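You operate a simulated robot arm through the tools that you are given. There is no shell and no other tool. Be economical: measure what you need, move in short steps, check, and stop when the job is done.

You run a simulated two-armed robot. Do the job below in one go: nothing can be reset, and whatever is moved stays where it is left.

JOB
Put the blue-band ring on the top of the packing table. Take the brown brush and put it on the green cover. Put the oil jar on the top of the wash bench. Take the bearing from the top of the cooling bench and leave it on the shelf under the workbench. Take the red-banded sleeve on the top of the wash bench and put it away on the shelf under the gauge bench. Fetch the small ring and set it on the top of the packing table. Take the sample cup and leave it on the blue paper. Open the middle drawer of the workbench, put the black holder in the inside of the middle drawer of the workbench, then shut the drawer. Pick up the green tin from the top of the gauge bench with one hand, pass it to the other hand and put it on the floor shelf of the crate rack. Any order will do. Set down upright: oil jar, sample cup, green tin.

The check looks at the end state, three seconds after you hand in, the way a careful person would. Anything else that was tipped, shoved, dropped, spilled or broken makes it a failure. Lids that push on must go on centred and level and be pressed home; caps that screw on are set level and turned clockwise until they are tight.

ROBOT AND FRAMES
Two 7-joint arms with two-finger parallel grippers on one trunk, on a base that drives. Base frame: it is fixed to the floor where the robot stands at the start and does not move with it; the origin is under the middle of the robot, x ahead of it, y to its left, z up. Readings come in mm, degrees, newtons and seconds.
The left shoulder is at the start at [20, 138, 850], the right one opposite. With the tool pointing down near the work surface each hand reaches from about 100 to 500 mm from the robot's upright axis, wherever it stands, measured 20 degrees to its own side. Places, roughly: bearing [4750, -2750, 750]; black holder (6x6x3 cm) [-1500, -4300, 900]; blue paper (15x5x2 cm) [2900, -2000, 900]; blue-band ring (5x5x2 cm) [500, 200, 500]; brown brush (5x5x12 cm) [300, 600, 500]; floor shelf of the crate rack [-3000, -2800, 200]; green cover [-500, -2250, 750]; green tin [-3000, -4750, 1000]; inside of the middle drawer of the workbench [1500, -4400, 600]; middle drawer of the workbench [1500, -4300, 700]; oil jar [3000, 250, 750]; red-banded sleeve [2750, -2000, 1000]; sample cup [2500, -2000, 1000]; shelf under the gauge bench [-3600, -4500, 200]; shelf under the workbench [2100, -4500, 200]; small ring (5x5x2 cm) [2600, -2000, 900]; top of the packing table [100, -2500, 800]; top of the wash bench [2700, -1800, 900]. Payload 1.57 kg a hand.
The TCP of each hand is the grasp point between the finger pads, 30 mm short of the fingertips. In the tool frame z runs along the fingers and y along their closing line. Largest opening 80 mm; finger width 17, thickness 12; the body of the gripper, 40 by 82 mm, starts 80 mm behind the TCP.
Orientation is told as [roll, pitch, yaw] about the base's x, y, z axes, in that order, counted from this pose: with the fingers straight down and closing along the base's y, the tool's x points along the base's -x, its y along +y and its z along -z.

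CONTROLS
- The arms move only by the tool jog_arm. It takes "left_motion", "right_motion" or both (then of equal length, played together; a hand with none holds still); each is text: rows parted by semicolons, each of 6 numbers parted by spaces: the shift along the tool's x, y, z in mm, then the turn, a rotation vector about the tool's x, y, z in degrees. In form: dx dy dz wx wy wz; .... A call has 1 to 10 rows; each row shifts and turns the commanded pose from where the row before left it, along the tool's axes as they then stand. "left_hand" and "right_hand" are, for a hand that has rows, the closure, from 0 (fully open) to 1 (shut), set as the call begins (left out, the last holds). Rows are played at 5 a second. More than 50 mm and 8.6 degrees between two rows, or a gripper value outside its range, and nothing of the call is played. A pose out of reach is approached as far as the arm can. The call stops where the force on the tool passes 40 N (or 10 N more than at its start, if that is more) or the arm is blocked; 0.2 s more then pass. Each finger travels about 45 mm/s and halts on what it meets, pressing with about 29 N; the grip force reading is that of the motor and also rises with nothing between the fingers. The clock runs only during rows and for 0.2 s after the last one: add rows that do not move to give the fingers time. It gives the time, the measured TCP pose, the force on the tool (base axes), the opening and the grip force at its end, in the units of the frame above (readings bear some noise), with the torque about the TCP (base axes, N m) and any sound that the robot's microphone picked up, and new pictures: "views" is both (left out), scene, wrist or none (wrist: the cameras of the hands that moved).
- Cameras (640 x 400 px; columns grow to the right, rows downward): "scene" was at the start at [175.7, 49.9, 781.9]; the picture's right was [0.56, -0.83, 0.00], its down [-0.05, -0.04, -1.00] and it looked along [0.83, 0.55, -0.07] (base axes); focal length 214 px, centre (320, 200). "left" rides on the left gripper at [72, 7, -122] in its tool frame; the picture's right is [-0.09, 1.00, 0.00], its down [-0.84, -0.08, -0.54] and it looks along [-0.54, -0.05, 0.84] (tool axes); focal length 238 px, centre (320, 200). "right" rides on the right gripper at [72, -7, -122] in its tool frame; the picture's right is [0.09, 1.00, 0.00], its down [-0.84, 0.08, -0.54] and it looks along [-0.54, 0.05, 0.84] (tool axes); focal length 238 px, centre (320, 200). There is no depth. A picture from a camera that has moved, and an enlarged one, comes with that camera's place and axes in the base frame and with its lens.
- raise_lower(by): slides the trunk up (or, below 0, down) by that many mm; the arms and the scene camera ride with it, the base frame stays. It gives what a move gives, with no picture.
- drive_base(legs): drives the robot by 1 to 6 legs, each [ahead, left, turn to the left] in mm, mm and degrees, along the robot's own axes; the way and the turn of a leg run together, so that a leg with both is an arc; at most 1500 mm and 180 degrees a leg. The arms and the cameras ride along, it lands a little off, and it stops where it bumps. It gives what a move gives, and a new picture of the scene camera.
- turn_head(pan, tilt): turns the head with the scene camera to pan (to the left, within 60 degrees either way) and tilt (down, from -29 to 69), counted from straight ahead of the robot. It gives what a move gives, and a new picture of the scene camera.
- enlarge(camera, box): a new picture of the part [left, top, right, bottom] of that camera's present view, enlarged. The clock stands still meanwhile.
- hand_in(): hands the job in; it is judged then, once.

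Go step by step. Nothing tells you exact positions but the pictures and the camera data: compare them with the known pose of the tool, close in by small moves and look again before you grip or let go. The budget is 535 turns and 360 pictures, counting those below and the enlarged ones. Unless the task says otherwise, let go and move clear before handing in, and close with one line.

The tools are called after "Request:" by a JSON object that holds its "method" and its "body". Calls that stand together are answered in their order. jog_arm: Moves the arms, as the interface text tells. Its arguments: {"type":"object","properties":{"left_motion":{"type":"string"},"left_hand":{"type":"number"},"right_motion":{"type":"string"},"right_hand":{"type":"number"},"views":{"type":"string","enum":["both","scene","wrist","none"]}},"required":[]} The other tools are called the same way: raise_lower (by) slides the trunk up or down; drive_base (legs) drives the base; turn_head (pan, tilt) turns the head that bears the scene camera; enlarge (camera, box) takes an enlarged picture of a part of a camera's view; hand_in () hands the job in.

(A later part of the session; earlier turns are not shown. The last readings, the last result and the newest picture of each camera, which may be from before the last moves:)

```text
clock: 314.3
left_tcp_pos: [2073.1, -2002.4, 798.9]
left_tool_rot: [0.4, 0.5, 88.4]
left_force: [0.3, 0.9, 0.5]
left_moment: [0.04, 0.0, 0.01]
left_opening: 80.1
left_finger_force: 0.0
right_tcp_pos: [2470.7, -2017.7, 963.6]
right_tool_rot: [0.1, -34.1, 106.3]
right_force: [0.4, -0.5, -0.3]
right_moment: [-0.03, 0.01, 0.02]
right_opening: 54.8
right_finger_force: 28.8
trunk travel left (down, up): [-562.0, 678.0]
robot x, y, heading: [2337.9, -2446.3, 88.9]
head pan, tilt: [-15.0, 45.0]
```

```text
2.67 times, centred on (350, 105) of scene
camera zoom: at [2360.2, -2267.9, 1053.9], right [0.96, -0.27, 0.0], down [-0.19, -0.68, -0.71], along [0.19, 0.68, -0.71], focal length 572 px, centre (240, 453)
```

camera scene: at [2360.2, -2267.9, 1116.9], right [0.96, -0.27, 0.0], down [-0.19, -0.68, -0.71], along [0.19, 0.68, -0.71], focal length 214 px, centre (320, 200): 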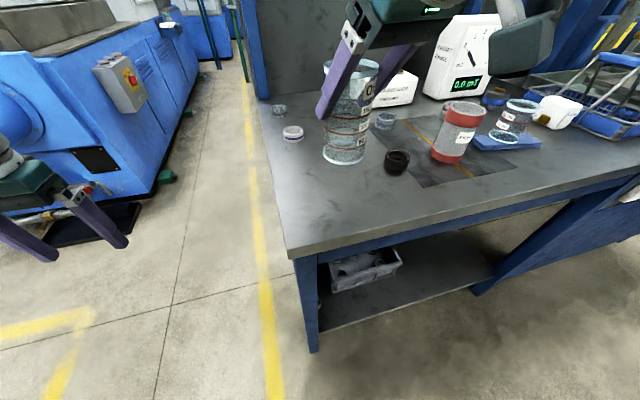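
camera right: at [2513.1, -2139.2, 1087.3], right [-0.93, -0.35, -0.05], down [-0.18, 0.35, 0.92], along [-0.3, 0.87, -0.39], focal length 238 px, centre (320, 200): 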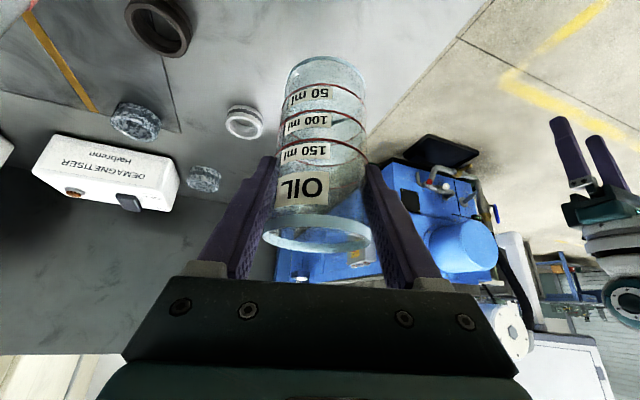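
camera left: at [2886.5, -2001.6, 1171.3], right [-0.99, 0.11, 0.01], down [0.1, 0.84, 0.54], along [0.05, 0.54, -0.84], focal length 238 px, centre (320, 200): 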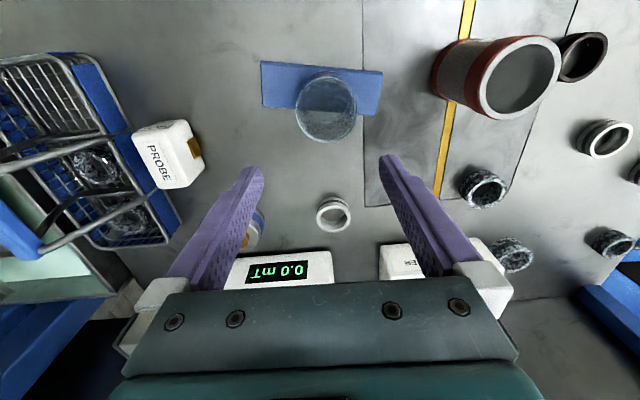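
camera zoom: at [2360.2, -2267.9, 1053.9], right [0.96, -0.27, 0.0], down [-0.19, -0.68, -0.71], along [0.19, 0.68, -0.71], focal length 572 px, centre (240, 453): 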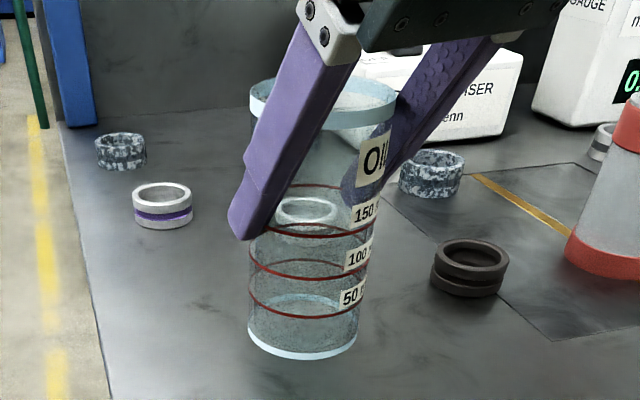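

Request:
{"method": "raise_lower", "body": {"by": -5}}

Request:
{"method": "raise_lower", "body": {"by": -4}}

Request:
{"method": "raise_lower", "body": {"by": -3}}

```text
clock: 314.9
left_tcp_pos: [2071.8, -2003.1, 792.9]
left_tool_rot: [0.5, 0.5, 88.3]
left_force: [0.7, -0.3, 0.5]
left_moment: [0.01, 0.01, -0.01]
left_opening: 79.8
left_finger_force: 0.0
right_tcp_pos: [2469.6, -2018.5, 958.0]
right_tool_rot: [0.0, -34.2, 106.3]
right_force: [0.8, 0.3, -0.7]
right_moment: [-0.01, 0.0, -0.05]
right_opening: 54.8
right_finger_force: 29.5
trunk travel left (down, up): [-557.0, 683.0]
robot x, y, heading: [2335.3, -2444.7, 89.0]
head pan, tilt: [-15.0, 45.0]
```

```text
clock: 315.4
left_tcp_pos: [2072.5, -2004.3, 788.9]
left_tool_rot: [0.4, 0.5, 88.4]
left_force: [-0.4, 0.9, 0.1]
left_moment: [-0.02, -0.01, 0.0]
left_opening: 80.1
left_finger_force: 0.1
right_tcp_pos: [2471.1, -2017.7, 954.8]
right_tool_rot: [0.0, -34.0, 106.3]
right_force: [0.2, 0.6, -1.6]
right_moment: [0.0, 0.0, -0.01]
right_opening: 55.0
right_finger_force: 28.7
trunk travel left (down, up): [-553.0, 687.0]
robot x, y, heading: [2335.2, -2444.0, 89.2]
head pan, tilt: [-15.0, 45.0]
```

```text
clock: 315.9
left_tcp_pos: [2071.9, -2003.1, 785.3]
left_tool_rot: [0.4, 0.5, 88.4]
left_force: [-0.3, 1.1, -0.4]
left_moment: [0.04, 0.0, 0.02]
left_opening: 79.9
left_finger_force: 0.1
right_tcp_pos: [2470.2, -2018.0, 950.8]
right_tool_rot: [0.0, -34.1, 106.4]
right_force: [-0.9, -0.4, -0.4]
right_moment: [-0.02, 0.02, 0.02]
right_opening: 54.8
right_finger_force: 29.2
trunk travel left (down, up): [-550.0, 690.0]
robot x, y, heading: [2336.2, -2444.3, 89.1]
head pan, tilt: [-15.0, 45.0]
```

Request:
{"method": "jog_arm", "body": {"right_motion": "1.7 0 2.5 0 0 0;1.7 0 2.5 0 0 0;1.7 0 2.5 0 0 0;1.7 0 2.5 0 0 0;1.7 0 2.5 0 0 0;1.7 0 2.5 0 0 0", "views": "none"}}

```text
clock: 317.3
left_tcp_pos: [2071.8, -2000.4, 786.7]
left_tool_rot: [0.4, 0.4, 88.5]
left_force: [0.4, 0.0, 0.0]
left_moment: [-0.02, 0.0, 0.0]
left_opening: 80.1
left_finger_force: 0.1
right_tcp_pos: [2470.9, -2015.2, 936.7]
right_tool_rot: [-0.1, -34.6, 106.3]
right_force: [-1.1, -0.1, 25.6]
right_moment: [0.15, 0.13, 0.0]
right_opening: 55.2
right_finger_force: 29.1
trunk travel left (down, up): [-550.0, 690.0]
robot x, y, heading: [2338.1, -2443.9, 89.2]
head pan, tilt: [-15.0, 45.0]
```

Request:
{"method": "jog_arm", "body": {"right_motion": "-2 0 -3 0 0 0;0 0 0 0 0 0", "views": "none"}}

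Request:
{"method": "jog_arm", "body": {"right_motion": "0 0 0 0 0 0;0 0 0 0 0 0;0 0 0 0 0 0;0 0 0 0 0 0;0 0 -30 0 0 0;0 0 -40 0 0 0;0 0 -40 0 0 0;0 0 -40 0 0 0", "right_hand": 0, "views": "scene"}}

```text
clock: 317.9
left_tcp_pos: [2073.1, -2001.2, 786.4]
left_tool_rot: [0.4, 0.4, 88.5]
left_force: [0.2, 1.0, 0.2]
left_moment: [0.01, -0.01, 0.02]
left_opening: 80.0
left_finger_force: 0.1
right_tcp_pos: [2472.2, -2017.1, 937.6]
right_tool_rot: [-0.2, -34.1, 106.2]
right_force: [0.0, 4.4, 10.5]
right_moment: [0.6, 0.22, -0.07]
right_opening: 55.0
right_finger_force: 29.3
trunk travel left (down, up): [-550.0, 690.0]
robot x, y, heading: [2337.2, -2445.9, 88.9]
head pan, tilt: [-15.0, 45.0]
```

```text
clock: 319.9
left_tcp_pos: [2073.7, -2002.7, 785.0]
left_tool_rot: [0.5, 0.5, 88.4]
left_force: [-1.0, 0.5, 0.2]
left_moment: [-0.02, -0.02, -0.04]
left_opening: 79.9
left_finger_force: 0.1
right_tcp_pos: [2499.8, -2108.7, 1031.2]
right_tool_rot: [-0.4, -28.7, 105.9]
right_force: [0.0, 0.3, 0.6]
right_moment: [-0.02, 0.01, 0.02]
right_opening: 79.9
right_finger_force: 0.0
trunk travel left (down, up): [-550.0, 690.0]
robot x, y, heading: [2337.6, -2444.6, 89.0]
head pan, tilt: [-15.0, 45.0]
stopped in row 8 (right hand): the arm was blocked; the commanded pose is now the measured one
camera scene: at [2360.2, -2267.9, 1041.9], right [0.96, -0.27, 0.0], down [-0.19, -0.68, -0.71], along [0.19, 0.68, -0.71], focal length 214 px, centre (320, 200)
```

scene: 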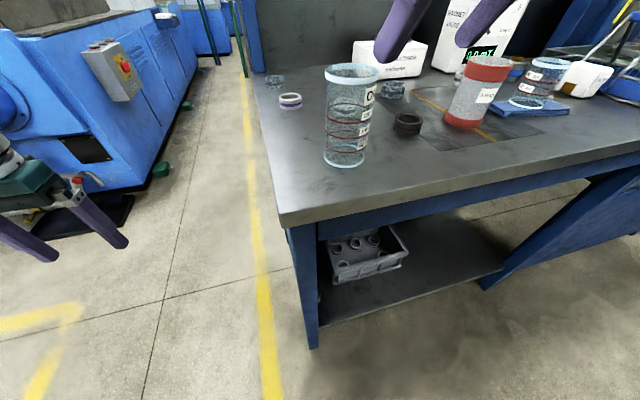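

Request:
{"method": "raise_lower", "body": {"by": 200}}

Request:
{"method": "jog_arm", "body": {"left_motion": "0 10 -30 0 0 0;0 10 -30 0 0 0;10 10 -30 0 0 0;20 10 -20 0 0 0;20 10 -10 0 0 0;20 0 0 0 0 0;20 0 0 0 0 0;20 0 0 0 0 0", "right_motion": "0 0 0 0 7 0;0 0 0 0 7 0;0 0 0 0 7 0;0 0 0 0 7 0;-20 0 0 0 0 0;-20 0 0 0 0 0;0 0 0 0 0 0;0 0 0 0 0 0", "views": "none"}}

```text
clock: 322.1
left_tcp_pos: [2072.3, -2003.7, 985.7]
left_tool_rot: [0.4, 0.5, 88.4]
left_force: [1.0, 0.8, -0.5]
left_moment: [-0.02, -0.01, 0.01]
left_opening: 79.7
left_finger_force: 0.1
right_tcp_pos: [2499.4, -2107.2, 1233.4]
right_tool_rot: [-0.5, -28.7, 105.9]
right_force: [0.0, -0.4, 1.1]
right_moment: [0.03, 0.01, -0.02]
right_opening: 80.1
right_finger_force: 0.1
trunk travel left (down, up): [-750.0, 490.0]
robot x, y, heading: [2336.3, -2446.8, 89.3]
head pan, tilt: [-15.0, 45.0]
```

```text
clock: 323.9
left_tcp_pos: [1997.9, -1991.3, 1089.6]
left_tool_rot: [0.5, 0.4, 88.4]
left_force: [-0.8, -0.2, 0.1]
left_moment: [0.01, 0.0, -0.02]
left_opening: 79.9
left_finger_force: 0.0
left hand out of reach, approached as far as the arm can: row 1, 2, 3, 4, 5, 6, 7, 8
right_tcp_pos: [2489.0, -2069.2, 1233.6]
right_tool_rot: [-0.2, -0.9, 105.8]
right_force: [0.0, 0.0, 0.6]
right_moment: [-0.01, 0.0, 0.03]
right_opening: 80.0
right_finger_force: 0.0
trunk travel left (down, up): [-750.0, 490.0]
robot x, y, heading: [2336.6, -2441.0, 89.2]
head pan, tilt: [-15.0, 45.0]
```

Request:
{"method": "jog_arm", "body": {"left_motion": "0 0 0 0 6 0;0 0 0 0 6 0;0 0 0 0 6 0;25 0 -5 0 0 0;25 0 -5 0 0 0;25 0 -5 0 0 0;25 0 -5 0 0 0;25 0 -5 0 0 0;25 0 -5 0 0 0", "views": "none"}}

```text
clock: 325.9
left_tcp_pos: [1953.0, -2065.5, 1169.4]
left_tool_rot: [0.5, 18.6, 88.5]
left_force: [-1.3, -0.3, -0.3]
left_moment: [0.0, 0.03, 0.01]
left_opening: 79.9
left_finger_force: 0.0
left hand out of reach, approached as far as the arm can: row 1, 2, 3, 4, 5, 6, 7, 8, 9
right_tcp_pos: [2487.0, -2070.2, 1233.3]
right_tool_rot: [-0.3, -0.8, 105.8]
right_force: [0.5, -0.2, 0.1]
right_moment: [0.03, -0.01, 0.01]
right_opening: 80.2
right_finger_force: 0.1
trunk travel left (down, up): [-750.0, 490.0]
robot x, y, heading: [2336.0, -2444.3, 89.3]
head pan, tilt: [-15.0, 45.0]
```

Request:
{"method": "jog_arm", "body": {"left_motion": "25 0 0 0 0 0;25 0 0 0 0 0;25 0 0 0 0 0;25 0 0 0 0 0;25 -10 0 0 0 0;25 -20 0 0 0 0;0 -25 0 0 0 0;0 -25 0 0 0 0", "views": "none"}}

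```text
clock: 327.9
left_tcp_pos: [1948.3, -2085.6, 1192.1]
left_tool_rot: [-0.5, 23.6, 89.4]
left_force: [0.2, 0.3, -0.1]
left_moment: [0.01, 0.01, 0.01]
left_opening: 80.1
left_finger_force: 0.1
left hand out of reach, approached as far as the arm can: row 1, 2, 3, 4, 5, 6, 7, 8
right_tcp_pos: [2487.9, -2069.7, 1232.5]
right_tool_rot: [-0.4, -0.9, 105.7]
right_force: [0.3, -0.7, 0.4]
right_moment: [-0.01, 0.0, 0.0]
right_opening: 79.8
right_finger_force: 0.1
trunk travel left (down, up): [-750.0, 490.0]
robot x, y, heading: [2337.8, -2445.1, 89.2]
head pan, tilt: [-15.0, 45.0]
stopped in row 8 (left hand): the arm was blocked; the commanded pose is now the measured one
```

Request:
{"method": "turn_head", "body": {"pan": 50, "tilt": 5}}

```text
clock: 329.2
left_tcp_pos: [1948.9, -2087.0, 1192.4]
left_tool_rot: [-0.5, 23.5, 89.5]
left_force: [-0.3, -1.1, 0.0]
left_moment: [0.02, 0.01, -0.04]
left_opening: 80.0
left_finger_force: 0.0
right_tcp_pos: [2488.4, -2070.2, 1233.9]
right_tool_rot: [-0.3, -0.9, 105.6]
right_force: [0.1, 0.1, 1.1]
right_moment: [0.0, 0.03, 0.0]
right_opening: 79.8
right_finger_force: 0.0
trunk travel left (down, up): [-750.0, 490.0]
robot x, y, heading: [2337.3, -2443.4, 88.9]
head pan, tilt: [50.0, 5.0]
camera scene: at [2268.6, -2285.8, 1304.9], right [0.66, 0.75, 0.0], down [0.07, -0.06, -1.0], along [-0.75, 0.65, -0.09], focal length 214 px, centre (320, 200)
```

scene: 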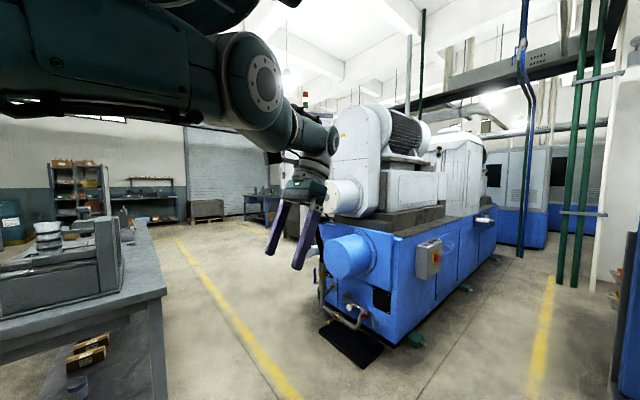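

Request:
{"method": "jog_arm", "body": {"left_motion": "0 0 0 0 -8 0;0 0 0 0 -8 0;0 0 0 0 -7 0;-15 -30 20 0 0 0;-15 -30 30 0 0 0;-15 -30 30 0 0 0;-15 -30 30 0 0 0;-10 -30 30 0 0 0;0 -20 40 0 0 0;0 0 40 0 0 0", "views": "none"}}

Request:
{"method": "jog_arm", "body": {"left_motion": "0 0 40 0 0 0;0 0 40 0 0 0;0 0 40 0 0 0;10 0 40 0 0 0;15 0 30 0 0 0;15 0 30 0 0 0;15 0 20 0 0 0;0 0 0 0 0 0", "views": "none"}}

```text
clock: 331.4
left_tcp_pos: [2090.2, -1997.7, 988.5]
left_tool_rot: [-0.4, 0.4, 89.7]
left_force: [-0.3, 0.1, -0.1]
left_moment: [0.0, -0.01, -0.02]
left_opening: 80.2
left_finger_force: 0.1
left hand out of reach, approached as far as the arm can: row 1, 2, 3, 6, 7, 8, 9, 10
right_tcp_pos: [2488.6, -2070.4, 1233.4]
right_tool_rot: [-0.3, -0.8, 105.6]
right_force: [-0.5, 0.6, 0.6]
right_moment: [-0.02, -0.03, -0.01]
right_opening: 80.1
right_finger_force: 0.0
trunk travel left (down, up): [-750.0, 490.0]
robot x, y, heading: [2335.9, -2440.8, 89.0]
head pan, tilt: [50.0, 5.0]
```

```text
clock: 333.2
left_tcp_pos: [2103.8, -2126.6, 812.1]
left_tool_rot: [-0.4, 0.3, 89.7]
left_force: [0.5, -0.1, 0.7]
left_moment: [0.03, 0.03, 0.0]
left_opening: 80.2
left_finger_force: 0.1
left hand out of reach, approached as far as the arm can: row 1, 2, 3, 4, 5, 6, 7
right_tcp_pos: [2489.4, -2070.4, 1233.7]
right_tool_rot: [-0.3, -0.9, 105.7]
right_force: [-0.1, -0.3, -0.5]
right_moment: [0.01, -0.02, 0.0]
right_opening: 79.9
right_finger_force: 0.1
trunk travel left (down, up): [-750.0, 490.0]
robot x, y, heading: [2335.6, -2444.9, 89.2]
head pan, tilt: [50.0, 5.0]
```

Request:
{"method": "jog_arm", "body": {"left_motion": "20 0 0 0 0 0;20 0 0 0 0 0;20 0 0 0 0 0;0 0 -30 0 0 0;0 0 -30 0 0 0;0 0 -40 0 0 0;0 0 -40 0 0 0;0 0 -40 0 0 0;0 0 -40 0 0 0;0 0 -40 0 0 0", "views": "scene"}}

```text
clock: 335.4
left_tcp_pos: [2101.8, -2188.3, 1074.1]
left_tool_rot: [-0.2, 0.5, 89.6]
left_force: [0.9, 0.0, 1.0]
left_moment: [0.02, 0.0, -0.01]
left_opening: 80.2
left_finger_force: 0.1
right_tcp_pos: [2488.0, -2068.5, 1234.4]
right_tool_rot: [-0.2, -1.0, 105.7]
right_force: [-0.4, 0.1, 0.1]
right_moment: [-0.02, -0.02, 0.0]
right_opening: 80.2
right_finger_force: 0.0
trunk travel left (down, up): [-750.0, 490.0]
robot x, y, heading: [2339.0, -2443.6, 89.2]
head pan, tilt: [50.0, 5.0]
camera scene: at [2268.5, -2285.9, 1304.9], right [0.66, 0.76, 0.0], down [0.07, -0.06, -1.0], along [-0.75, 0.65, -0.09], focal length 214 px, centre (320, 200)
```

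scene: 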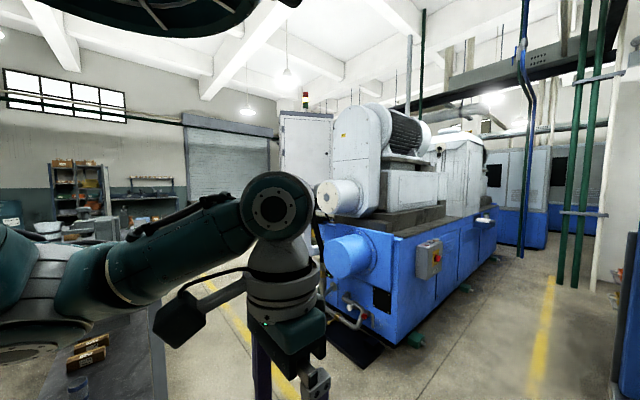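

Left arm is back in a good posture. Next the small dark ring with the left hand.

Request:
{"method": "drive_base", "body": {"legs": [[0, -412, 0], [75, 0, 0]]}}

Request:
{"method": "raise_lower", "body": {"by": -120}}

Request:
{"method": "jog_arm", "body": {"left_motion": "-30 -15 0 0 0 0;-30 -15 0 0 0 0;-30 -15 0 0 0 0;-30 -15 0 0 0 0;0 0 0 0 0 0", "right_motion": "20 0 0 0 0 0;20 0 0 0 0 0;20 0 0 0 0 0;0 0 0 0 0 0;0 0 0 0 0 0", "views": "wrist"}}

```text
clock: 338.6
left_tcp_pos: [2513.2, -2117.1, 1072.3]
left_tool_rot: [-0.4, 0.3, 89.4]
left_force: [-0.3, 0.3, 0.2]
left_moment: [0.02, -0.02, -0.02]
left_opening: 80.0
left_finger_force: 0.0
right_tcp_pos: [2900.0, -2002.5, 1233.7]
right_tool_rot: [-0.4, -0.7, 105.5]
right_force: [-0.4, 0.0, -0.4]
right_moment: [0.01, 0.01, -0.01]
right_opening: 79.9
right_finger_force: 0.0
trunk travel left (down, up): [-750.0, 490.0]
robot x, y, heading: [2745.5, -2375.7, 88.8]
head pan, tilt: [50.0, 5.0]
camera scene: at [2679.3, -2217.5, 1304.9], right [0.66, 0.75, 0.0], down [0.07, -0.06, -1.0], along [-0.75, 0.66, -0.09], focal length 214 px, centre (320, 200)
```

scene: 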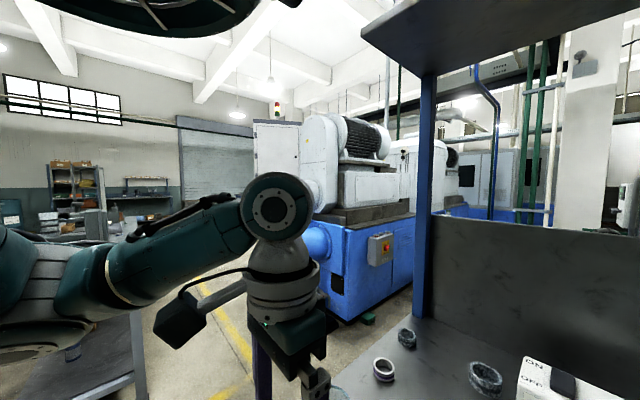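

```text
clock: 340.1
left_tcp_pos: [2513.2, -2117.0, 954.4]
left_tool_rot: [-0.4, 0.4, 89.3]
left_force: [0.7, -0.3, -0.4]
left_moment: [-0.02, 0.02, 0.02]
left_opening: 80.2
left_finger_force: 0.0
right_tcp_pos: [2900.0, -2002.0, 1113.5]
right_tool_rot: [-0.3, -0.7, 105.5]
right_force: [-0.5, 0.3, 0.4]
right_moment: [0.03, 0.01, 0.0]
right_opening: 80.1
right_finger_force: 0.1
trunk travel left (down, up): [-630.0, 610.0]
robot x, y, heading: [2746.7, -2378.6, 88.9]
head pan, tilt: [50.0, 5.0]
```

```text
clock: 341.3
left_tcp_pos: [2576.3, -1997.6, 953.4]
left_tool_rot: [-0.5, 0.4, 89.4]
left_force: [-0.1, -0.2, -0.1]
left_moment: [0.04, 0.0, 0.02]
left_opening: 80.0
left_finger_force: 0.1
right_tcp_pos: [2915.4, -2060.0, 1111.0]
right_tool_rot: [-0.4, -0.8, 105.6]
right_force: [0.0, 0.3, -0.6]
right_moment: [-0.02, 0.05, -0.04]
right_opening: 80.1
right_finger_force: 0.0
trunk travel left (down, up): [-630.0, 610.0]
robot x, y, heading: [2746.1, -2374.5, 88.9]
head pan, tilt: [50.0, 5.0]
camera right: at [2941.2, -2129.7, 1232.8], right [-0.94, -0.35, -0.01], down [-0.3, 0.78, 0.55], along [-0.19, 0.52, -0.83], focal length 238 px, centre (320, 200)
camera left: at [2566.1, -2069.6, 1074.6], right [-0.99, 0.1, -0.01], down [0.08, 0.84, 0.54], along [0.06, 0.53, -0.84], focal length 238 px, centre (320, 200)
```

right: 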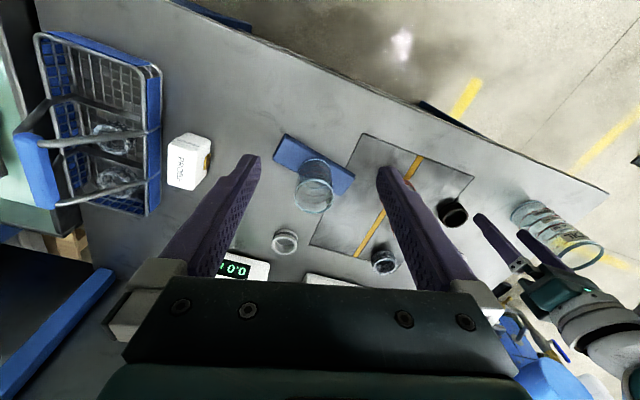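
left: 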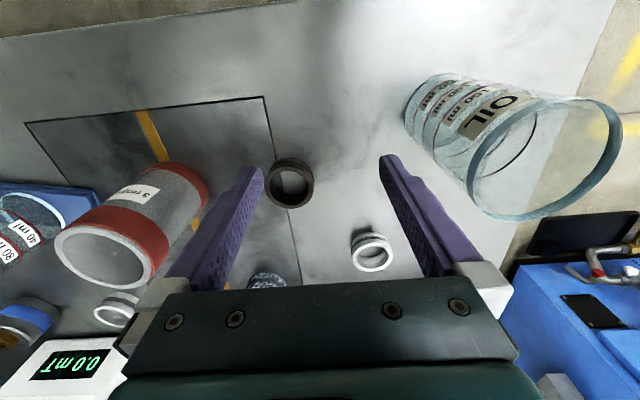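

Request:
{"method": "jog_arm", "body": {"left_motion": "-20 -16.3 0 0 0 0;-20 -16.3 0 0 0 0;0 0 0 0 0 0", "views": "none"}}

Request:
{"method": "raise_lower", "body": {"by": -50}}

Request:
{"method": "jog_arm", "body": {"left_motion": "0 0 0 0 0 0", "views": "wrist"}}

```text
clock: 342.1
left_tcp_pos: [2607.6, -1958.0, 954.4]
left_tool_rot: [-0.4, 0.5, 89.4]
left_force: [0.6, 0.4, -0.2]
left_moment: [-0.03, 0.06, 0.01]
left_opening: 80.1
left_finger_force: 0.1
right_tcp_pos: [2915.9, -2060.0, 1113.4]
right_tool_rot: [-0.3, -0.8, 105.5]
right_force: [0.3, -0.4, -0.1]
right_moment: [0.01, 0.02, -0.03]
right_opening: 79.7
right_finger_force: 0.2
trunk travel left (down, up): [-630.0, 610.0]
robot x, y, heading: [2746.8, -2378.2, 88.9]
head pan, tilt: [50.0, 5.0]
```

```text
clock: 343.0
left_tcp_pos: [2606.7, -1957.9, 904.1]
left_tool_rot: [-0.4, 0.5, 89.3]
left_force: [-0.2, 0.6, -0.2]
left_moment: [0.03, -0.02, -0.02]
left_opening: 79.7
left_finger_force: 0.0
right_tcp_pos: [2916.1, -2060.6, 1060.7]
right_tool_rot: [-0.3, -0.8, 105.4]
right_force: [0.3, -0.2, 0.2]
right_moment: [0.0, -0.02, -0.01]
right_opening: 80.1
right_finger_force: 0.0
trunk travel left (down, up): [-580.0, 660.0]
robot x, y, heading: [2745.2, -2374.9, 88.7]
head pan, tilt: [50.0, 5.0]
```

```text
clock: 343.4
left_tcp_pos: [2608.4, -1957.0, 903.5]
left_tool_rot: [-0.4, 0.4, 89.3]
left_force: [0.3, 0.0, -0.3]
left_moment: [0.0, 0.0, -0.03]
left_opening: 80.0
left_finger_force: 0.1
right_tcp_pos: [2915.3, -2060.1, 1062.7]
right_tool_rot: [-0.3, -0.8, 105.6]
right_force: [-0.3, -0.3, -0.5]
right_moment: [-0.02, 0.0, -0.03]
right_opening: 79.9
right_finger_force: 0.0
trunk travel left (down, up): [-580.0, 660.0]
robot x, y, heading: [2750.6, -2377.5, 88.7]
head pan, tilt: [50.0, 5.0]
camera left: at [2598.4, -2029.4, 1025.9], right [-0.99, 0.1, -0.01], down [0.08, 0.84, 0.54], along [0.06, 0.53, -0.84], focal length 238 px, centre (320, 200)
```

left: 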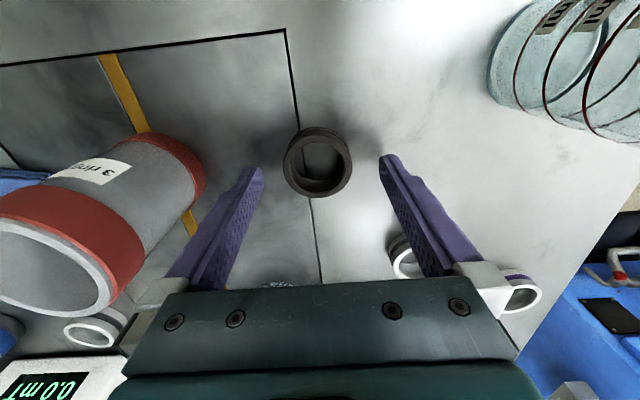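

Request:
{"method": "jog_arm", "body": {"left_motion": "0 0 15 0 0 0;0 0 10 0 0 0;0 0 4 0 0 0;0 0 3 0 0 0;0 0 3 0 0 0;0 0 0 0 0 0", "views": "wrist"}}

```text
clock: 344.0
left_tcp_pos: [2607.6, -1958.9, 889.0]
left_tool_rot: [-0.3, 0.4, 89.5]
left_force: [-0.1, -6.1, 11.5]
left_moment: [-0.08, 0.55, 0.17]
left_opening: 79.9
left_finger_force: 0.1
right_tcp_pos: [2914.8, -2060.0, 1061.9]
right_tool_rot: [-0.3, -0.8, 105.4]
right_force: [0.0, -0.2, 0.3]
right_moment: [0.02, -0.01, -0.01]
right_opening: 80.0
right_finger_force: 0.0
trunk travel left (down, up): [-580.0, 660.0]
robot x, y, heading: [2745.4, -2378.7, 89.0]
head pan, tilt: [50.0, 5.0]
stopped in row 2 (left hand): the force on the tool passed its limit at 57 N (the readings are from after the stop); the commanded pose is now the measured one
camera left: at [2599.2, -2029.5, 1012.0], right [-0.99, 0.1, -0.01], down [0.08, 0.84, 0.54], along [0.06, 0.53, -0.84], focal length 238 px, centre (320, 200)
```

left: 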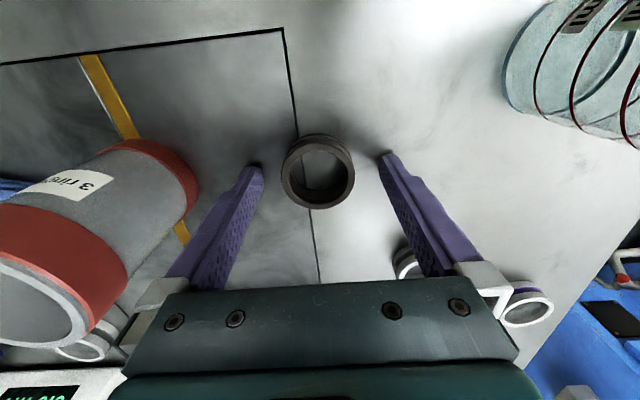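

Request:
{"method": "jog_arm", "body": {"left_motion": "0 0 -4 0 0 0;0 0 0 0 0 0;0 0 0 0 0 0;0 0 0 0 0 0;0 0 0 0 0 0;0 0 0 0 0 0", "left_hand": 1, "views": "wrist"}}

```text
clock: 345.4
left_tcp_pos: [2608.6, -1957.0, 892.9]
left_tool_rot: [-0.4, 0.4, 89.5]
left_force: [0.8, -0.2, 0.3]
left_moment: [0.01, 0.02, -0.01]
left_opening: 46.1
left_finger_force: 28.9
right_tcp_pos: [2916.7, -2060.6, 1062.5]
right_tool_rot: [-0.3, -0.7, 105.5]
right_force: [-0.6, -0.1, 0.0]
right_moment: [-0.01, 0.0, 0.01]
right_opening: 80.0
right_finger_force: 0.0
trunk travel left (down, up): [-580.0, 660.0]
robot x, y, heading: [2748.7, -2378.2, 88.8]
head pan, tilt: [50.0, 5.0]
camera left: at [2599.2, -2029.2, 1015.2], right [-0.99, 0.1, -0.01], down [0.08, 0.84, 0.54], along [0.06, 0.53, -0.84], focal length 238 px, centre (320, 200)
```

left: 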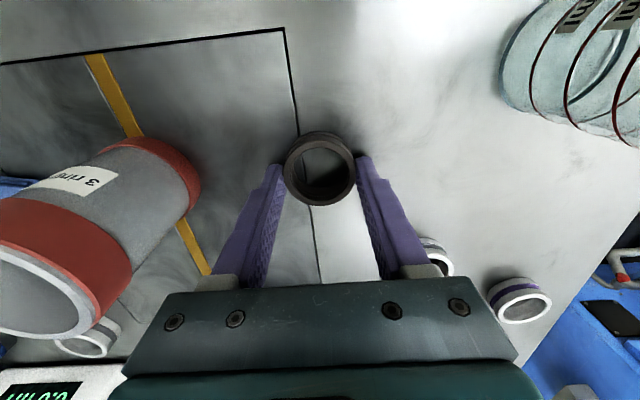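

Request:
{"method": "raise_lower", "body": {"by": 200}}

Request:
{"method": "jog_arm", "body": {"left_motion": "30 5 0 0 0 0;30 5 0 0 0 0;30 5 0 0 0 0;30 5 0 0 0 0;30 5 0 0 0 0", "views": "none"}}

Request:
{"method": "drive_base", "body": {"legs": [[0, 150, 0]]}}

Request:
{"method": "turn_head", "body": {"pan": -15, "tilt": 45}}

```text
clock: 347.5
left_tcp_pos: [2607.6, -1957.6, 1092.9]
left_tool_rot: [-0.5, 0.4, 89.4]
left_force: [-0.2, 0.1, -0.6]
left_moment: [-0.01, 0.0, -0.02]
left_opening: 46.4
left_finger_force: 29.0
right_tcp_pos: [2915.8, -2060.9, 1261.9]
right_tool_rot: [-0.2, -0.8, 105.5]
right_force: [0.2, 1.1, -0.2]
right_moment: [-0.05, -0.03, -0.02]
right_opening: 79.8
right_finger_force: 0.1
trunk travel left (down, up): [-780.0, 460.0]
robot x, y, heading: [2747.3, -2378.9, 88.8]
head pan, tilt: [50.0, 5.0]
```

```text
clock: 348.7
left_tcp_pos: [2581.1, -2108.4, 1095.1]
left_tool_rot: [-0.4, 0.5, 89.5]
left_force: [-0.5, -0.2, -1.6]
left_moment: [-0.02, 0.02, -0.01]
left_opening: 46.1
left_finger_force: 29.3
right_tcp_pos: [2915.0, -2058.7, 1262.6]
right_tool_rot: [-0.3, -0.7, 105.4]
right_force: [-0.7, 0.5, -0.3]
right_moment: [0.0, 0.01, 0.01]
right_opening: 80.1
right_finger_force: 0.0
trunk travel left (down, up): [-780.0, 460.0]
robot x, y, heading: [2745.4, -2372.2, 88.8]
head pan, tilt: [50.0, 5.0]
```

```text
clock: 350.1
left_tcp_pos: [2434.3, -2103.6, 1095.0]
left_tool_rot: [-0.4, 0.5, 89.3]
left_force: [0.2, 0.5, -1.3]
left_moment: [-0.01, 0.02, -0.01]
left_opening: 45.9
left_finger_force: 29.3
right_tcp_pos: [2769.3, -2058.6, 1261.3]
right_tool_rot: [-0.4, -0.9, 105.2]
right_force: [0.4, 0.1, -1.0]
right_moment: [-0.02, -0.01, 0.01]
right_opening: 80.2
right_finger_force: 0.1
trunk travel left (down, up): [-780.0, 460.0]
robot x, y, heading: [2603.0, -2372.2, 88.4]
head pan, tilt: [50.0, 5.0]
camera scene: at [2532.3, -2214.2, 1334.9], right [0.66, 0.75, 0.0], down [0.07, -0.06, -1.0], along [-0.75, 0.66, -0.09], focal length 214 px, centre (320, 200)
```

scene: 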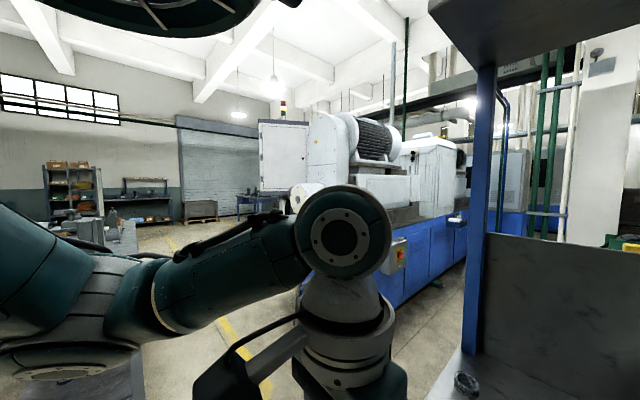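

```text
clock: 351.5
left_tcp_pos: [2434.2, -2104.8, 1094.1]
left_tool_rot: [-0.4, 0.4, 89.3]
left_force: [0.6, -0.2, -0.2]
left_moment: [-0.01, -0.02, -0.01]
left_opening: 46.1
left_finger_force: 29.0
right_tcp_pos: [2768.9, -2057.8, 1263.1]
right_tool_rot: [-0.4, -0.9, 105.3]
right_force: [-0.6, 0.1, -0.4]
right_moment: [0.04, 0.03, -0.02]
right_opening: 79.9
right_finger_force: 0.0
trunk travel left (down, up): [-780.0, 460.0]
robot x, y, heading: [2599.5, -2373.9, 88.5]
head pan, tilt: [-15.0, 45.0]
camera scene: at [2624.1, -2196.8, 1271.9], right [0.96, -0.28, 0.0], down [-0.2, -0.68, -0.71], along [0.2, 0.68, -0.71], focal length 214 px, centre (320, 200)
```

scene: 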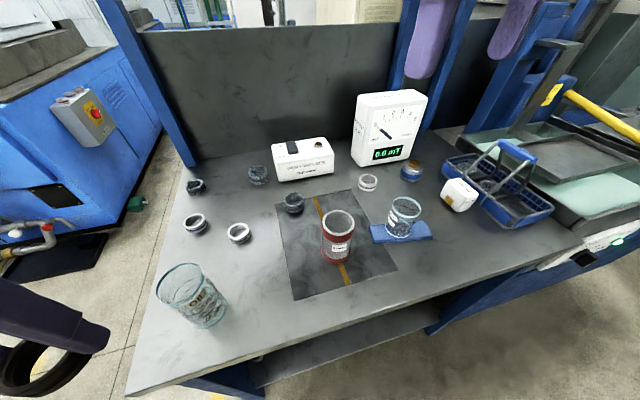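

Request:
{"method": "jog_arm", "body": {"left_motion": "20 0 -20 0 0 0;20 0 -20 0 0 0;20 0 -20 0 0 0;0 0 0 0 0 0", "right_motion": "-28.6 6 0 0 0 0;-28.6 6 0 0 0 0;-28.6 6 0 0 0 0;0 0 0 0 0 0", "views": "none"}}

Request:
{"method": "raise_lower", "body": {"by": -170}}

Request:
{"method": "jog_arm", "body": {"right_motion": "0 0 30 0 0 0;0 0 0 0 0 0", "views": "both"}}

```text
clock: 352.5
left_tcp_pos: [2432.5, -2163.8, 1155.3]
left_tool_rot: [-0.3, 0.4, 89.4]
left_force: [0.5, -0.6, -0.4]
left_moment: [0.03, -0.02, 0.0]
left_opening: 46.2
left_finger_force: 29.0
right_tcp_pos: [2729.0, -1979.2, 1265.6]
right_tool_rot: [-0.4, -1.0, 105.3]
right_force: [-0.6, -0.1, -0.2]
right_moment: [0.02, 0.03, 0.01]
right_opening: 79.8
right_finger_force: 0.1
trunk travel left (down, up): [-780.0, 460.0]
robot x, y, heading: [2601.6, -2373.2, 88.6]
head pan, tilt: [-15.0, 45.0]
```

```text
clock: 354.4
left_tcp_pos: [2431.5, -2163.0, 984.1]
left_tool_rot: [-0.5, 0.6, 89.2]
left_force: [-0.2, 0.6, 0.3]
left_moment: [0.01, 0.03, 0.0]
left_opening: 46.2
left_finger_force: 28.8
right_tcp_pos: [2728.3, -1979.1, 1093.2]
right_tool_rot: [-0.2, -0.7, 105.3]
right_force: [0.2, -0.6, -0.2]
right_moment: [-0.03, -0.01, 0.02]
right_opening: 79.9
right_finger_force: 0.0
trunk travel left (down, up): [-610.0, 630.0]
robot x, y, heading: [2598.8, -2374.1, 88.8]
head pan, tilt: [-15.0, 45.0]
```

```text
clock: 355.0
left_tcp_pos: [2431.5, -2162.7, 983.8]
left_tool_rot: [-0.5, 0.5, 89.2]
left_force: [0.1, 0.1, -0.7]
left_moment: [0.02, -0.01, -0.02]
left_opening: 46.3
left_finger_force: 29.2
right_tcp_pos: [2729.0, -1978.5, 1063.9]
right_tool_rot: [-0.3, -0.9, 105.3]
right_force: [0.1, 0.0, 0.9]
right_moment: [-0.02, 0.01, 0.01]
right_opening: 80.0
right_finger_force: 0.0
trunk travel left (down, up): [-610.0, 630.0]
robot x, y, heading: [2600.3, -2374.9, 88.6]
head pan, tilt: [-15.0, 45.0]
camera scene: at [2624.1, -2196.9, 1101.9], right [0.96, -0.28, 0.0], down [-0.2, -0.68, -0.71], along [0.2, 0.68, -0.71], focal length 214 px, centre (320, 200)
camera right: at [2754.8, -2047.8, 1184.9], right [-0.94, -0.35, -0.01], down [-0.3, 0.78, 0.55], along [-0.19, 0.52, -0.83], focal length 238 px, centre (320, 200)
```

scene: 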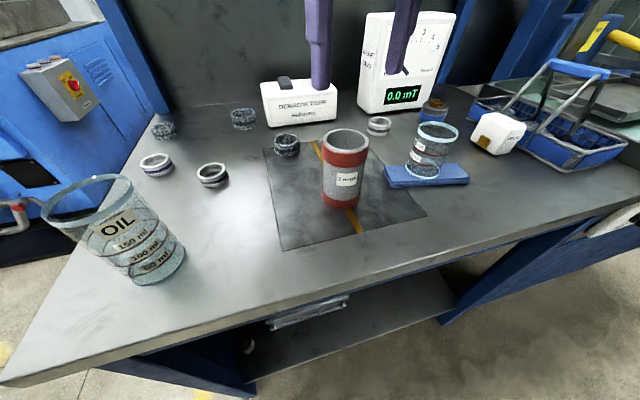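
right: 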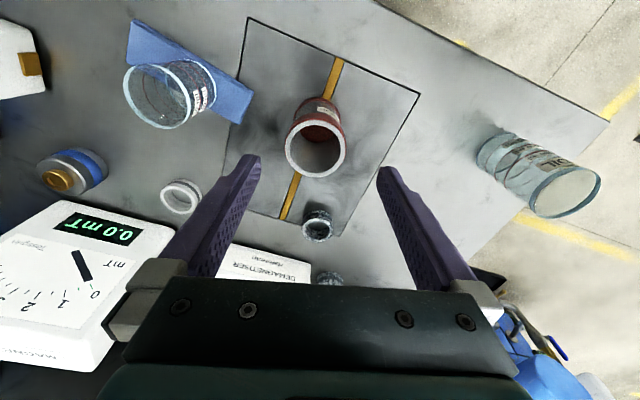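

Request:
{"method": "jog_arm", "body": {"right_motion": "-8.5 -1.3 34 0 0 0;0 0 40 0 0 0;0 0 30 0 0 0;0 0 0 0 0 0", "views": "wrist"}}

```text
clock: 356.0
left_tcp_pos: [2432.6, -2163.3, 984.5]
left_tool_rot: [-0.3, 0.6, 89.2]
left_force: [0.4, -0.3, -0.7]
left_moment: [0.02, 0.0, -0.02]
left_opening: 46.0
left_finger_force: 29.4
right_tcp_pos: [2726.0, -1969.7, 959.1]
right_tool_rot: [-0.3, -0.9, 105.3]
right_force: [-0.2, 1.2, -0.3]
right_moment: [0.03, 0.03, -0.02]
right_opening: 79.8
right_finger_force: 0.1
trunk travel left (down, up): [-610.0, 630.0]
robot x, y, heading: [2601.9, -2369.9, 88.5]
head pan, tilt: [-15.0, 45.0]
camera right: at [2752.2, -2040.2, 1081.2], right [-0.94, -0.35, -0.01], down [-0.3, 0.78, 0.55], along [-0.19, 0.52, -0.83], focal length 238 px, centre (320, 200)
```

right: 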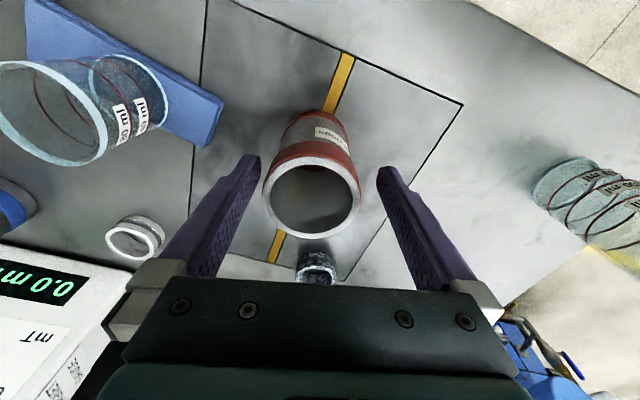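

Request:
{"method": "jog_arm", "body": {"right_motion": "1 -4 16 0 0 0;0 0 16 0 0 0;0 0 0 0 0 0", "views": "none"}}

Request:
{"method": "jog_arm", "body": {"right_motion": "0 0 0 0 0 0;0 0 0 0 0 0;0 0 0 0 0 0;0 0 0 0 0 0;0 0 0 0 0 0", "right_hand": 1, "views": "wrist"}}

```text
clock: 356.8
left_tcp_pos: [2431.7, -2162.9, 983.9]
left_tool_rot: [-0.3, 0.5, 89.3]
left_force: [0.2, 0.1, -1.4]
left_moment: [0.03, 0.0, -0.01]
left_opening: 46.0
left_finger_force: 28.8
right_tcp_pos: [2731.2, -1969.3, 928.4]
right_tool_rot: [-0.4, -0.8, 105.2]
right_force: [0.5, 0.6, -0.2]
right_moment: [-0.04, 0.01, -0.03]
right_opening: 80.0
right_finger_force: 0.1
trunk travel left (down, up): [-610.0, 630.0]
robot x, y, heading: [2599.7, -2373.9, 88.5]
head pan, tilt: [-15.0, 45.0]
```

```text
clock: 358.0
left_tcp_pos: [2431.7, -2164.3, 982.8]
left_tool_rot: [-0.5, 0.4, 89.3]
left_force: [-0.2, 0.2, -1.5]
left_moment: [0.03, -0.01, 0.0]
left_opening: 46.3
left_finger_force: 28.5
right_tcp_pos: [2730.2, -1970.0, 927.8]
right_tool_rot: [-0.2, -0.8, 105.4]
right_force: [0.4, 0.7, 0.7]
right_moment: [0.02, -0.03, 0.05]
right_opening: 58.8
right_finger_force: 28.7
trunk travel left (down, up): [-610.0, 630.0]
robot x, y, heading: [2599.0, -2374.0, 88.5]
head pan, tilt: [-15.0, 45.0]
camera right: at [2755.8, -2038.8, 1049.8], right [-0.94, -0.35, -0.01], down [-0.3, 0.78, 0.55], along [-0.19, 0.52, -0.83], focal length 238 px, centre (320, 200)
```

right: 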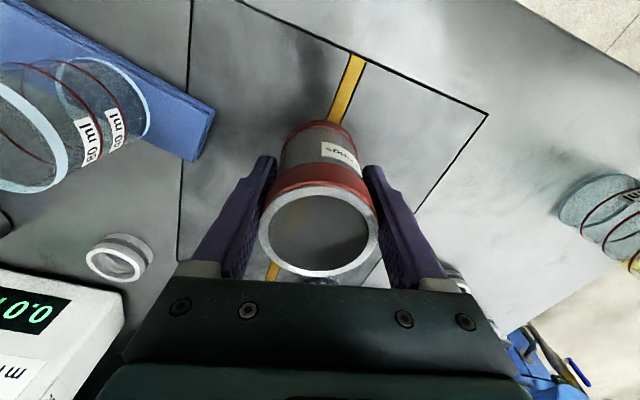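

Request:
{"method": "raise_lower", "body": {"by": 200}}

Request:
{"method": "jog_arm", "body": {"right_motion": "30 8 0 0 0 0;30 8 0 0 0 0;30 8 0 0 0 0;20 0 0 0 0 0", "views": "none"}}

Request:
{"method": "drive_base", "body": {"legs": [[-150, 0, 0], [0, 900, 0], [770, 0, 0], [0, 1450, 0], [0, 0, 180]]}}

```text
clock: 360.2
left_tcp_pos: [2431.5, -2162.5, 1184.9]
left_tool_rot: [-0.4, 0.5, 89.3]
left_force: [0.0, 0.4, -0.3]
left_moment: [-0.01, 0.0, -0.01]
left_opening: 46.1
left_finger_force: 28.5
right_tcp_pos: [2729.6, -1970.3, 1128.8]
right_tool_rot: [-0.4, -0.8, 105.4]
right_force: [-0.1, 0.4, -1.6]
right_moment: [-0.01, -0.02, -0.01]
right_opening: 58.8
right_finger_force: 28.9
trunk travel left (down, up): [-810.0, 430.0]
robot x, y, heading: [2599.8, -2373.5, 88.7]
head pan, tilt: [-15.0, 45.0]
```

```text
clock: 361.2
left_tcp_pos: [2431.5, -2163.3, 1183.5]
left_tool_rot: [-0.4, 0.6, 89.3]
left_force: [0.2, -0.1, -1.6]
left_moment: [0.01, -0.04, -0.02]
left_opening: 46.0
left_finger_force: 28.3
right_tcp_pos: [2736.7, -2083.0, 1128.6]
right_tool_rot: [-0.4, -0.8, 105.3]
right_force: [-0.4, 0.1, -1.1]
right_moment: [0.01, -0.01, 0.02]
right_opening: 58.7
right_finger_force: 28.8
trunk travel left (down, up): [-810.0, 430.0]
robot x, y, heading: [2595.7, -2373.3, 88.2]
head pan, tilt: [-15.0, 45.0]
```

```text
clock: 384.9
left_tcp_pos: [403.9, -1926.0, 1183.5]
left_tool_rot: [-0.3, 0.5, -87.7]
left_force: [-0.1, -0.5, -1.2]
left_moment: [0.0, -0.02, 0.02]
left_opening: 46.0
left_finger_force: 29.2
right_tcp_pos: [104.7, -2020.8, 1128.8]
right_tool_rot: [-0.3, -0.8, -71.8]
right_force: [-0.7, 0.2, -0.5]
right_moment: [0.01, 0.01, 0.0]
right_opening: 58.6
right_finger_force: 29.6
trunk travel left (down, up): [-810.0, 430.0]
robot x, y, heading: [224.7, -1725.0, -88.5]
head pan, tilt: [-15.0, 45.0]
camera scene: at [210.2, -1903.9, 1301.9], right [-0.97, 0.23, 0.0], down [0.16, 0.69, -0.71], along [-0.16, -0.69, -0.71], focal length 214 px, centre (320, 200)
```

scene: 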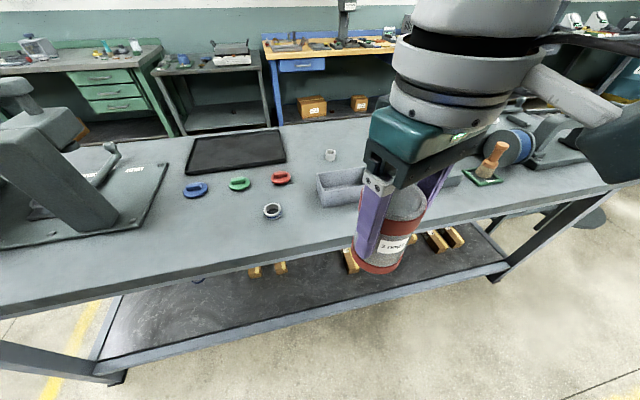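

Request:
{"method": "drive_base", "body": {"legs": [[180, 0, 0]]}}

Request:
{"method": "jog_arm", "body": {"left_motion": "-34 0 0 0 0 0;-34 0 0 0 0 0;-34 0 0 0 0 0;-34 0 0 0 0 0;-34 0 0 0 0 0;-34 0 0 0 0 0", "right_motion": "5 0 -25 0 0 0;5 0 -25 0 0 0;5 0 -25 0 0 0;5 0 -25 0 0 0;0 0 -25 0 0 0;0 0 -25 0 0 0", "views": "none"}}

Request:
{"method": "raise_lower", "body": {"by": -210}}

Request:
{"method": "jog_arm", "body": {"left_motion": "0 0 0 0 0 0", "views": "both"}}

```text
clock: 386.5
left_tcp_pos: [408.3, -2106.6, 1183.9]
left_tool_rot: [-0.4, 0.5, -87.9]
left_force: [1.0, -0.3, -0.5]
left_moment: [0.0, 0.01, 0.01]
left_opening: 45.9
left_finger_force: 28.9
right_tcp_pos: [108.7, -2203.1, 1129.2]
right_tool_rot: [-0.2, -0.8, -71.8]
right_force: [-0.1, 0.1, -1.0]
right_moment: [-0.01, -0.01, -0.01]
right_opening: 58.8
right_finger_force: 29.4
trunk travel left (down, up): [-810.0, 430.0]
robot x, y, heading: [231.2, -1902.7, -88.6]
head pan, tilt: [-15.0, 45.0]
camera scene: at [214.8, -2084.3, 1301.9], right [-0.97, 0.23, 0.0], down [0.16, 0.69, -0.71], along [-0.16, -0.69, -0.71], focal length 214 px, centre (320, 200)
```

scene: 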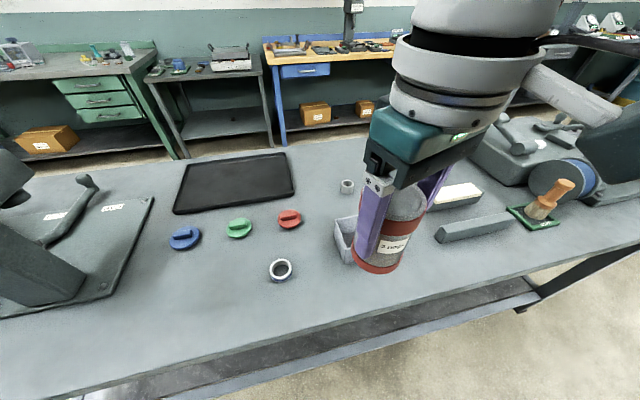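

```text
clock: 387.9
left_tcp_pos: [415.4, -2309.8, 1183.3]
left_tool_rot: [-0.2, 0.5, -87.9]
left_force: [0.4, 1.3, -0.7]
left_moment: [0.01, -0.02, 0.0]
left_opening: 45.9
left_finger_force: 29.3
right_tcp_pos: [102.7, -2181.5, 1278.1]
right_tool_rot: [-0.2, -0.8, -71.8]
right_force: [-0.4, 0.0, -0.6]
right_moment: [0.0, 0.02, -0.01]
right_opening: 58.6
right_finger_force: 29.2
trunk travel left (down, up): [-810.0, 430.0]
robot x, y, heading: [232.0, -1903.9, -88.3]
head pan, tilt: [-15.0, 45.0]
```

```text
clock: 390.1
left_tcp_pos: [414.8, -2309.3, 972.1]
left_tool_rot: [-0.4, 0.5, -87.9]
left_force: [-0.3, 0.7, -0.6]
left_moment: [-0.03, -0.01, 0.0]
left_opening: 46.4
left_finger_force: 29.3
right_tcp_pos: [102.8, -2181.2, 1067.6]
right_tool_rot: [-0.3, -0.8, -71.9]
right_force: [-0.2, 0.0, -1.2]
right_moment: [0.02, 0.0, -0.01]
right_opening: 58.6
right_finger_force: 29.2
trunk travel left (down, up): [-600.0, 640.0]
robot x, y, heading: [230.7, -1906.2, -88.4]
head pan, tilt: [-15.0, 45.0]
```

```text
clock: 390.5
left_tcp_pos: [414.5, -2309.1, 973.4]
left_tool_rot: [-0.3, 0.5, -88.0]
left_force: [0.6, -0.9, -1.6]
left_moment: [0.02, 0.0, 0.0]
left_opening: 46.0
left_finger_force: 28.4
right_tcp_pos: [102.6, -2181.5, 1067.6]
right_tool_rot: [-0.3, -0.7, -71.8]
right_force: [0.3, -0.6, -0.8]
right_moment: [0.0, 0.03, 0.04]
right_opening: 58.7
right_finger_force: 29.4
trunk travel left (down, up): [-600.0, 640.0]
robot x, y, heading: [231.9, -1903.5, -88.6]
head pan, tilt: [-15.0, 45.0]
camera scene: at [214.8, -2084.3, 1091.9], right [-0.97, 0.23, 0.0], down [0.16, 0.69, -0.71], along [-0.16, -0.69, -0.71], focal length 214 px, centre (320, 200)
camera left: at [418.7, -2238.7, 1094.3], right [1.0, -0.05, -0.01], down [-0.04, -0.84, 0.54], along [-0.04, -0.53, -0.84], focal length 238 px, centre (320, 200)
```

scene: 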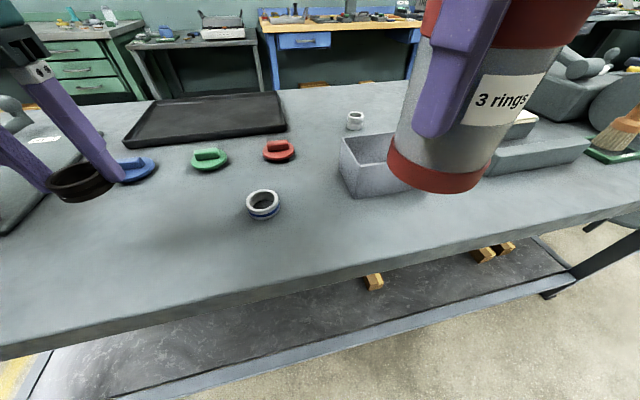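
left: 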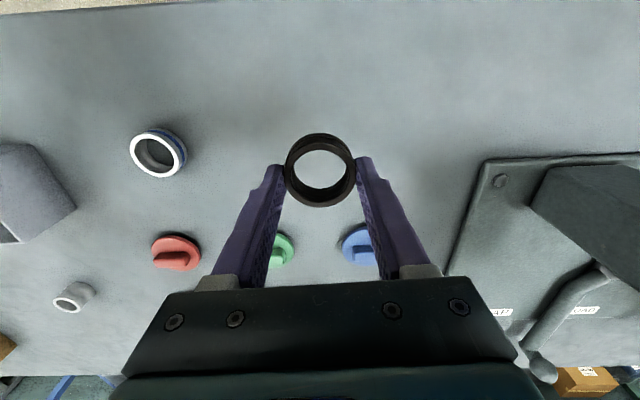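

Request:
{"method": "jog_arm", "body": {"left_motion": "0 0 35 0 0 0;0 0 30 0 0 0;0 0 15 0 0 0;0 0 4 0 0 0;0 0 4 0 0 0;0 0 4 0 0 0;0 0 4 0 0 0;0 0 4 0 0 0", "views": "none"}}

```text
clock: 392.2
left_tcp_pos: [414.3, -2310.8, 879.3]
left_tool_rot: [-0.4, 0.2, -87.8]
left_force: [1.7, 4.9, 15.6]
left_moment: [0.11, -0.55, 0.11]
left_opening: 46.4
left_finger_force: 29.5
right_tcp_pos: [103.7, -2181.6, 1067.9]
right_tool_rot: [-0.3, -0.8, -71.8]
right_force: [-0.6, 0.9, -0.2]
right_moment: [0.03, 0.0, -0.01]
right_opening: 58.8
right_finger_force: 29.1
trunk travel left (down, up): [-600.0, 640.0]
robot x, y, heading: [228.4, -1903.5, -88.3]
head pan, tilt: [-15.0, 45.0]
stopped in row 8 (left hand): the force on the tool passed its limit at 49 N (the readings are from after the stop); the commanded pose is now the measured one
```

Request:
{"method": "jog_arm", "body": {"left_motion": "0 0 -2 0 0 0;0 0 0 0 0 0", "views": "none"}}

Request:
{"method": "jog_arm", "body": {"left_motion": "0 0 0 0 0 0;0 0 0 0 0 0;0 0 0 0 0 0;0 0 0 0 0 0;0 0 -30 0 0 0;0 0 -40 0 0 0;0 0 -40 0 0 0;20 0 -30 0 0 0", "left_hand": 0, "views": "wrist"}}

```text
clock: 392.8
left_tcp_pos: [413.1, -2308.1, 880.0]
left_tool_rot: [-0.5, 0.4, -87.9]
left_force: [-0.5, 0.8, -1.9]
left_moment: [-0.02, -0.01, 0.01]
left_opening: 46.1
left_finger_force: 28.6
right_tcp_pos: [102.4, -2181.5, 1067.4]
right_tool_rot: [-0.2, -0.8, -71.7]
right_force: [0.8, 0.3, -0.8]
right_moment: [-0.03, -0.03, 0.04]
right_opening: 58.5
right_finger_force: 29.2
trunk travel left (down, up): [-600.0, 640.0]
robot x, y, heading: [231.6, -1906.7, -88.4]
head pan, tilt: [-15.0, 45.0]
```

```text
clock: 394.6
left_tcp_pos: [414.7, -2291.3, 1022.0]
left_tool_rot: [-0.4, 0.3, -87.9]
left_force: [-0.7, -0.6, -0.5]
left_moment: [0.02, 0.0, 0.05]
left_opening: 80.1
left_finger_force: 0.1
right_tcp_pos: [102.9, -2181.1, 1067.7]
right_tool_rot: [-0.4, -0.8, -71.8]
right_force: [0.7, -0.1, -0.9]
right_moment: [0.06, 0.01, 0.03]
right_opening: 58.8
right_finger_force: 29.0
trunk travel left (down, up): [-600.0, 640.0]
robot x, y, heading: [229.9, -1907.6, -88.5]
head pan, tilt: [-15.0, 45.0]
camera left: at [418.1, -2219.0, 1142.9], right [1.0, -0.05, -0.01], down [-0.04, -0.84, 0.54], along [-0.04, -0.54, -0.84], focal length 238 px, centre (320, 200)
```

left: 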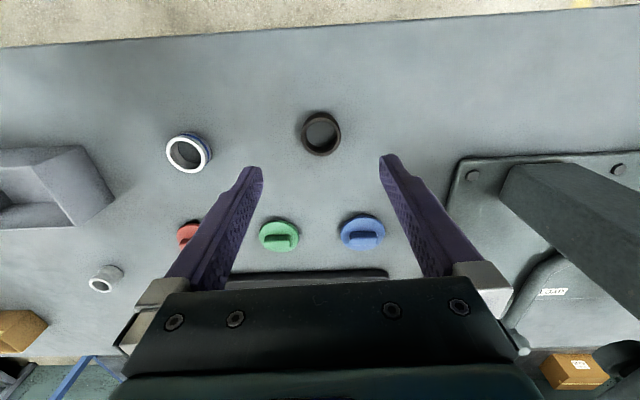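

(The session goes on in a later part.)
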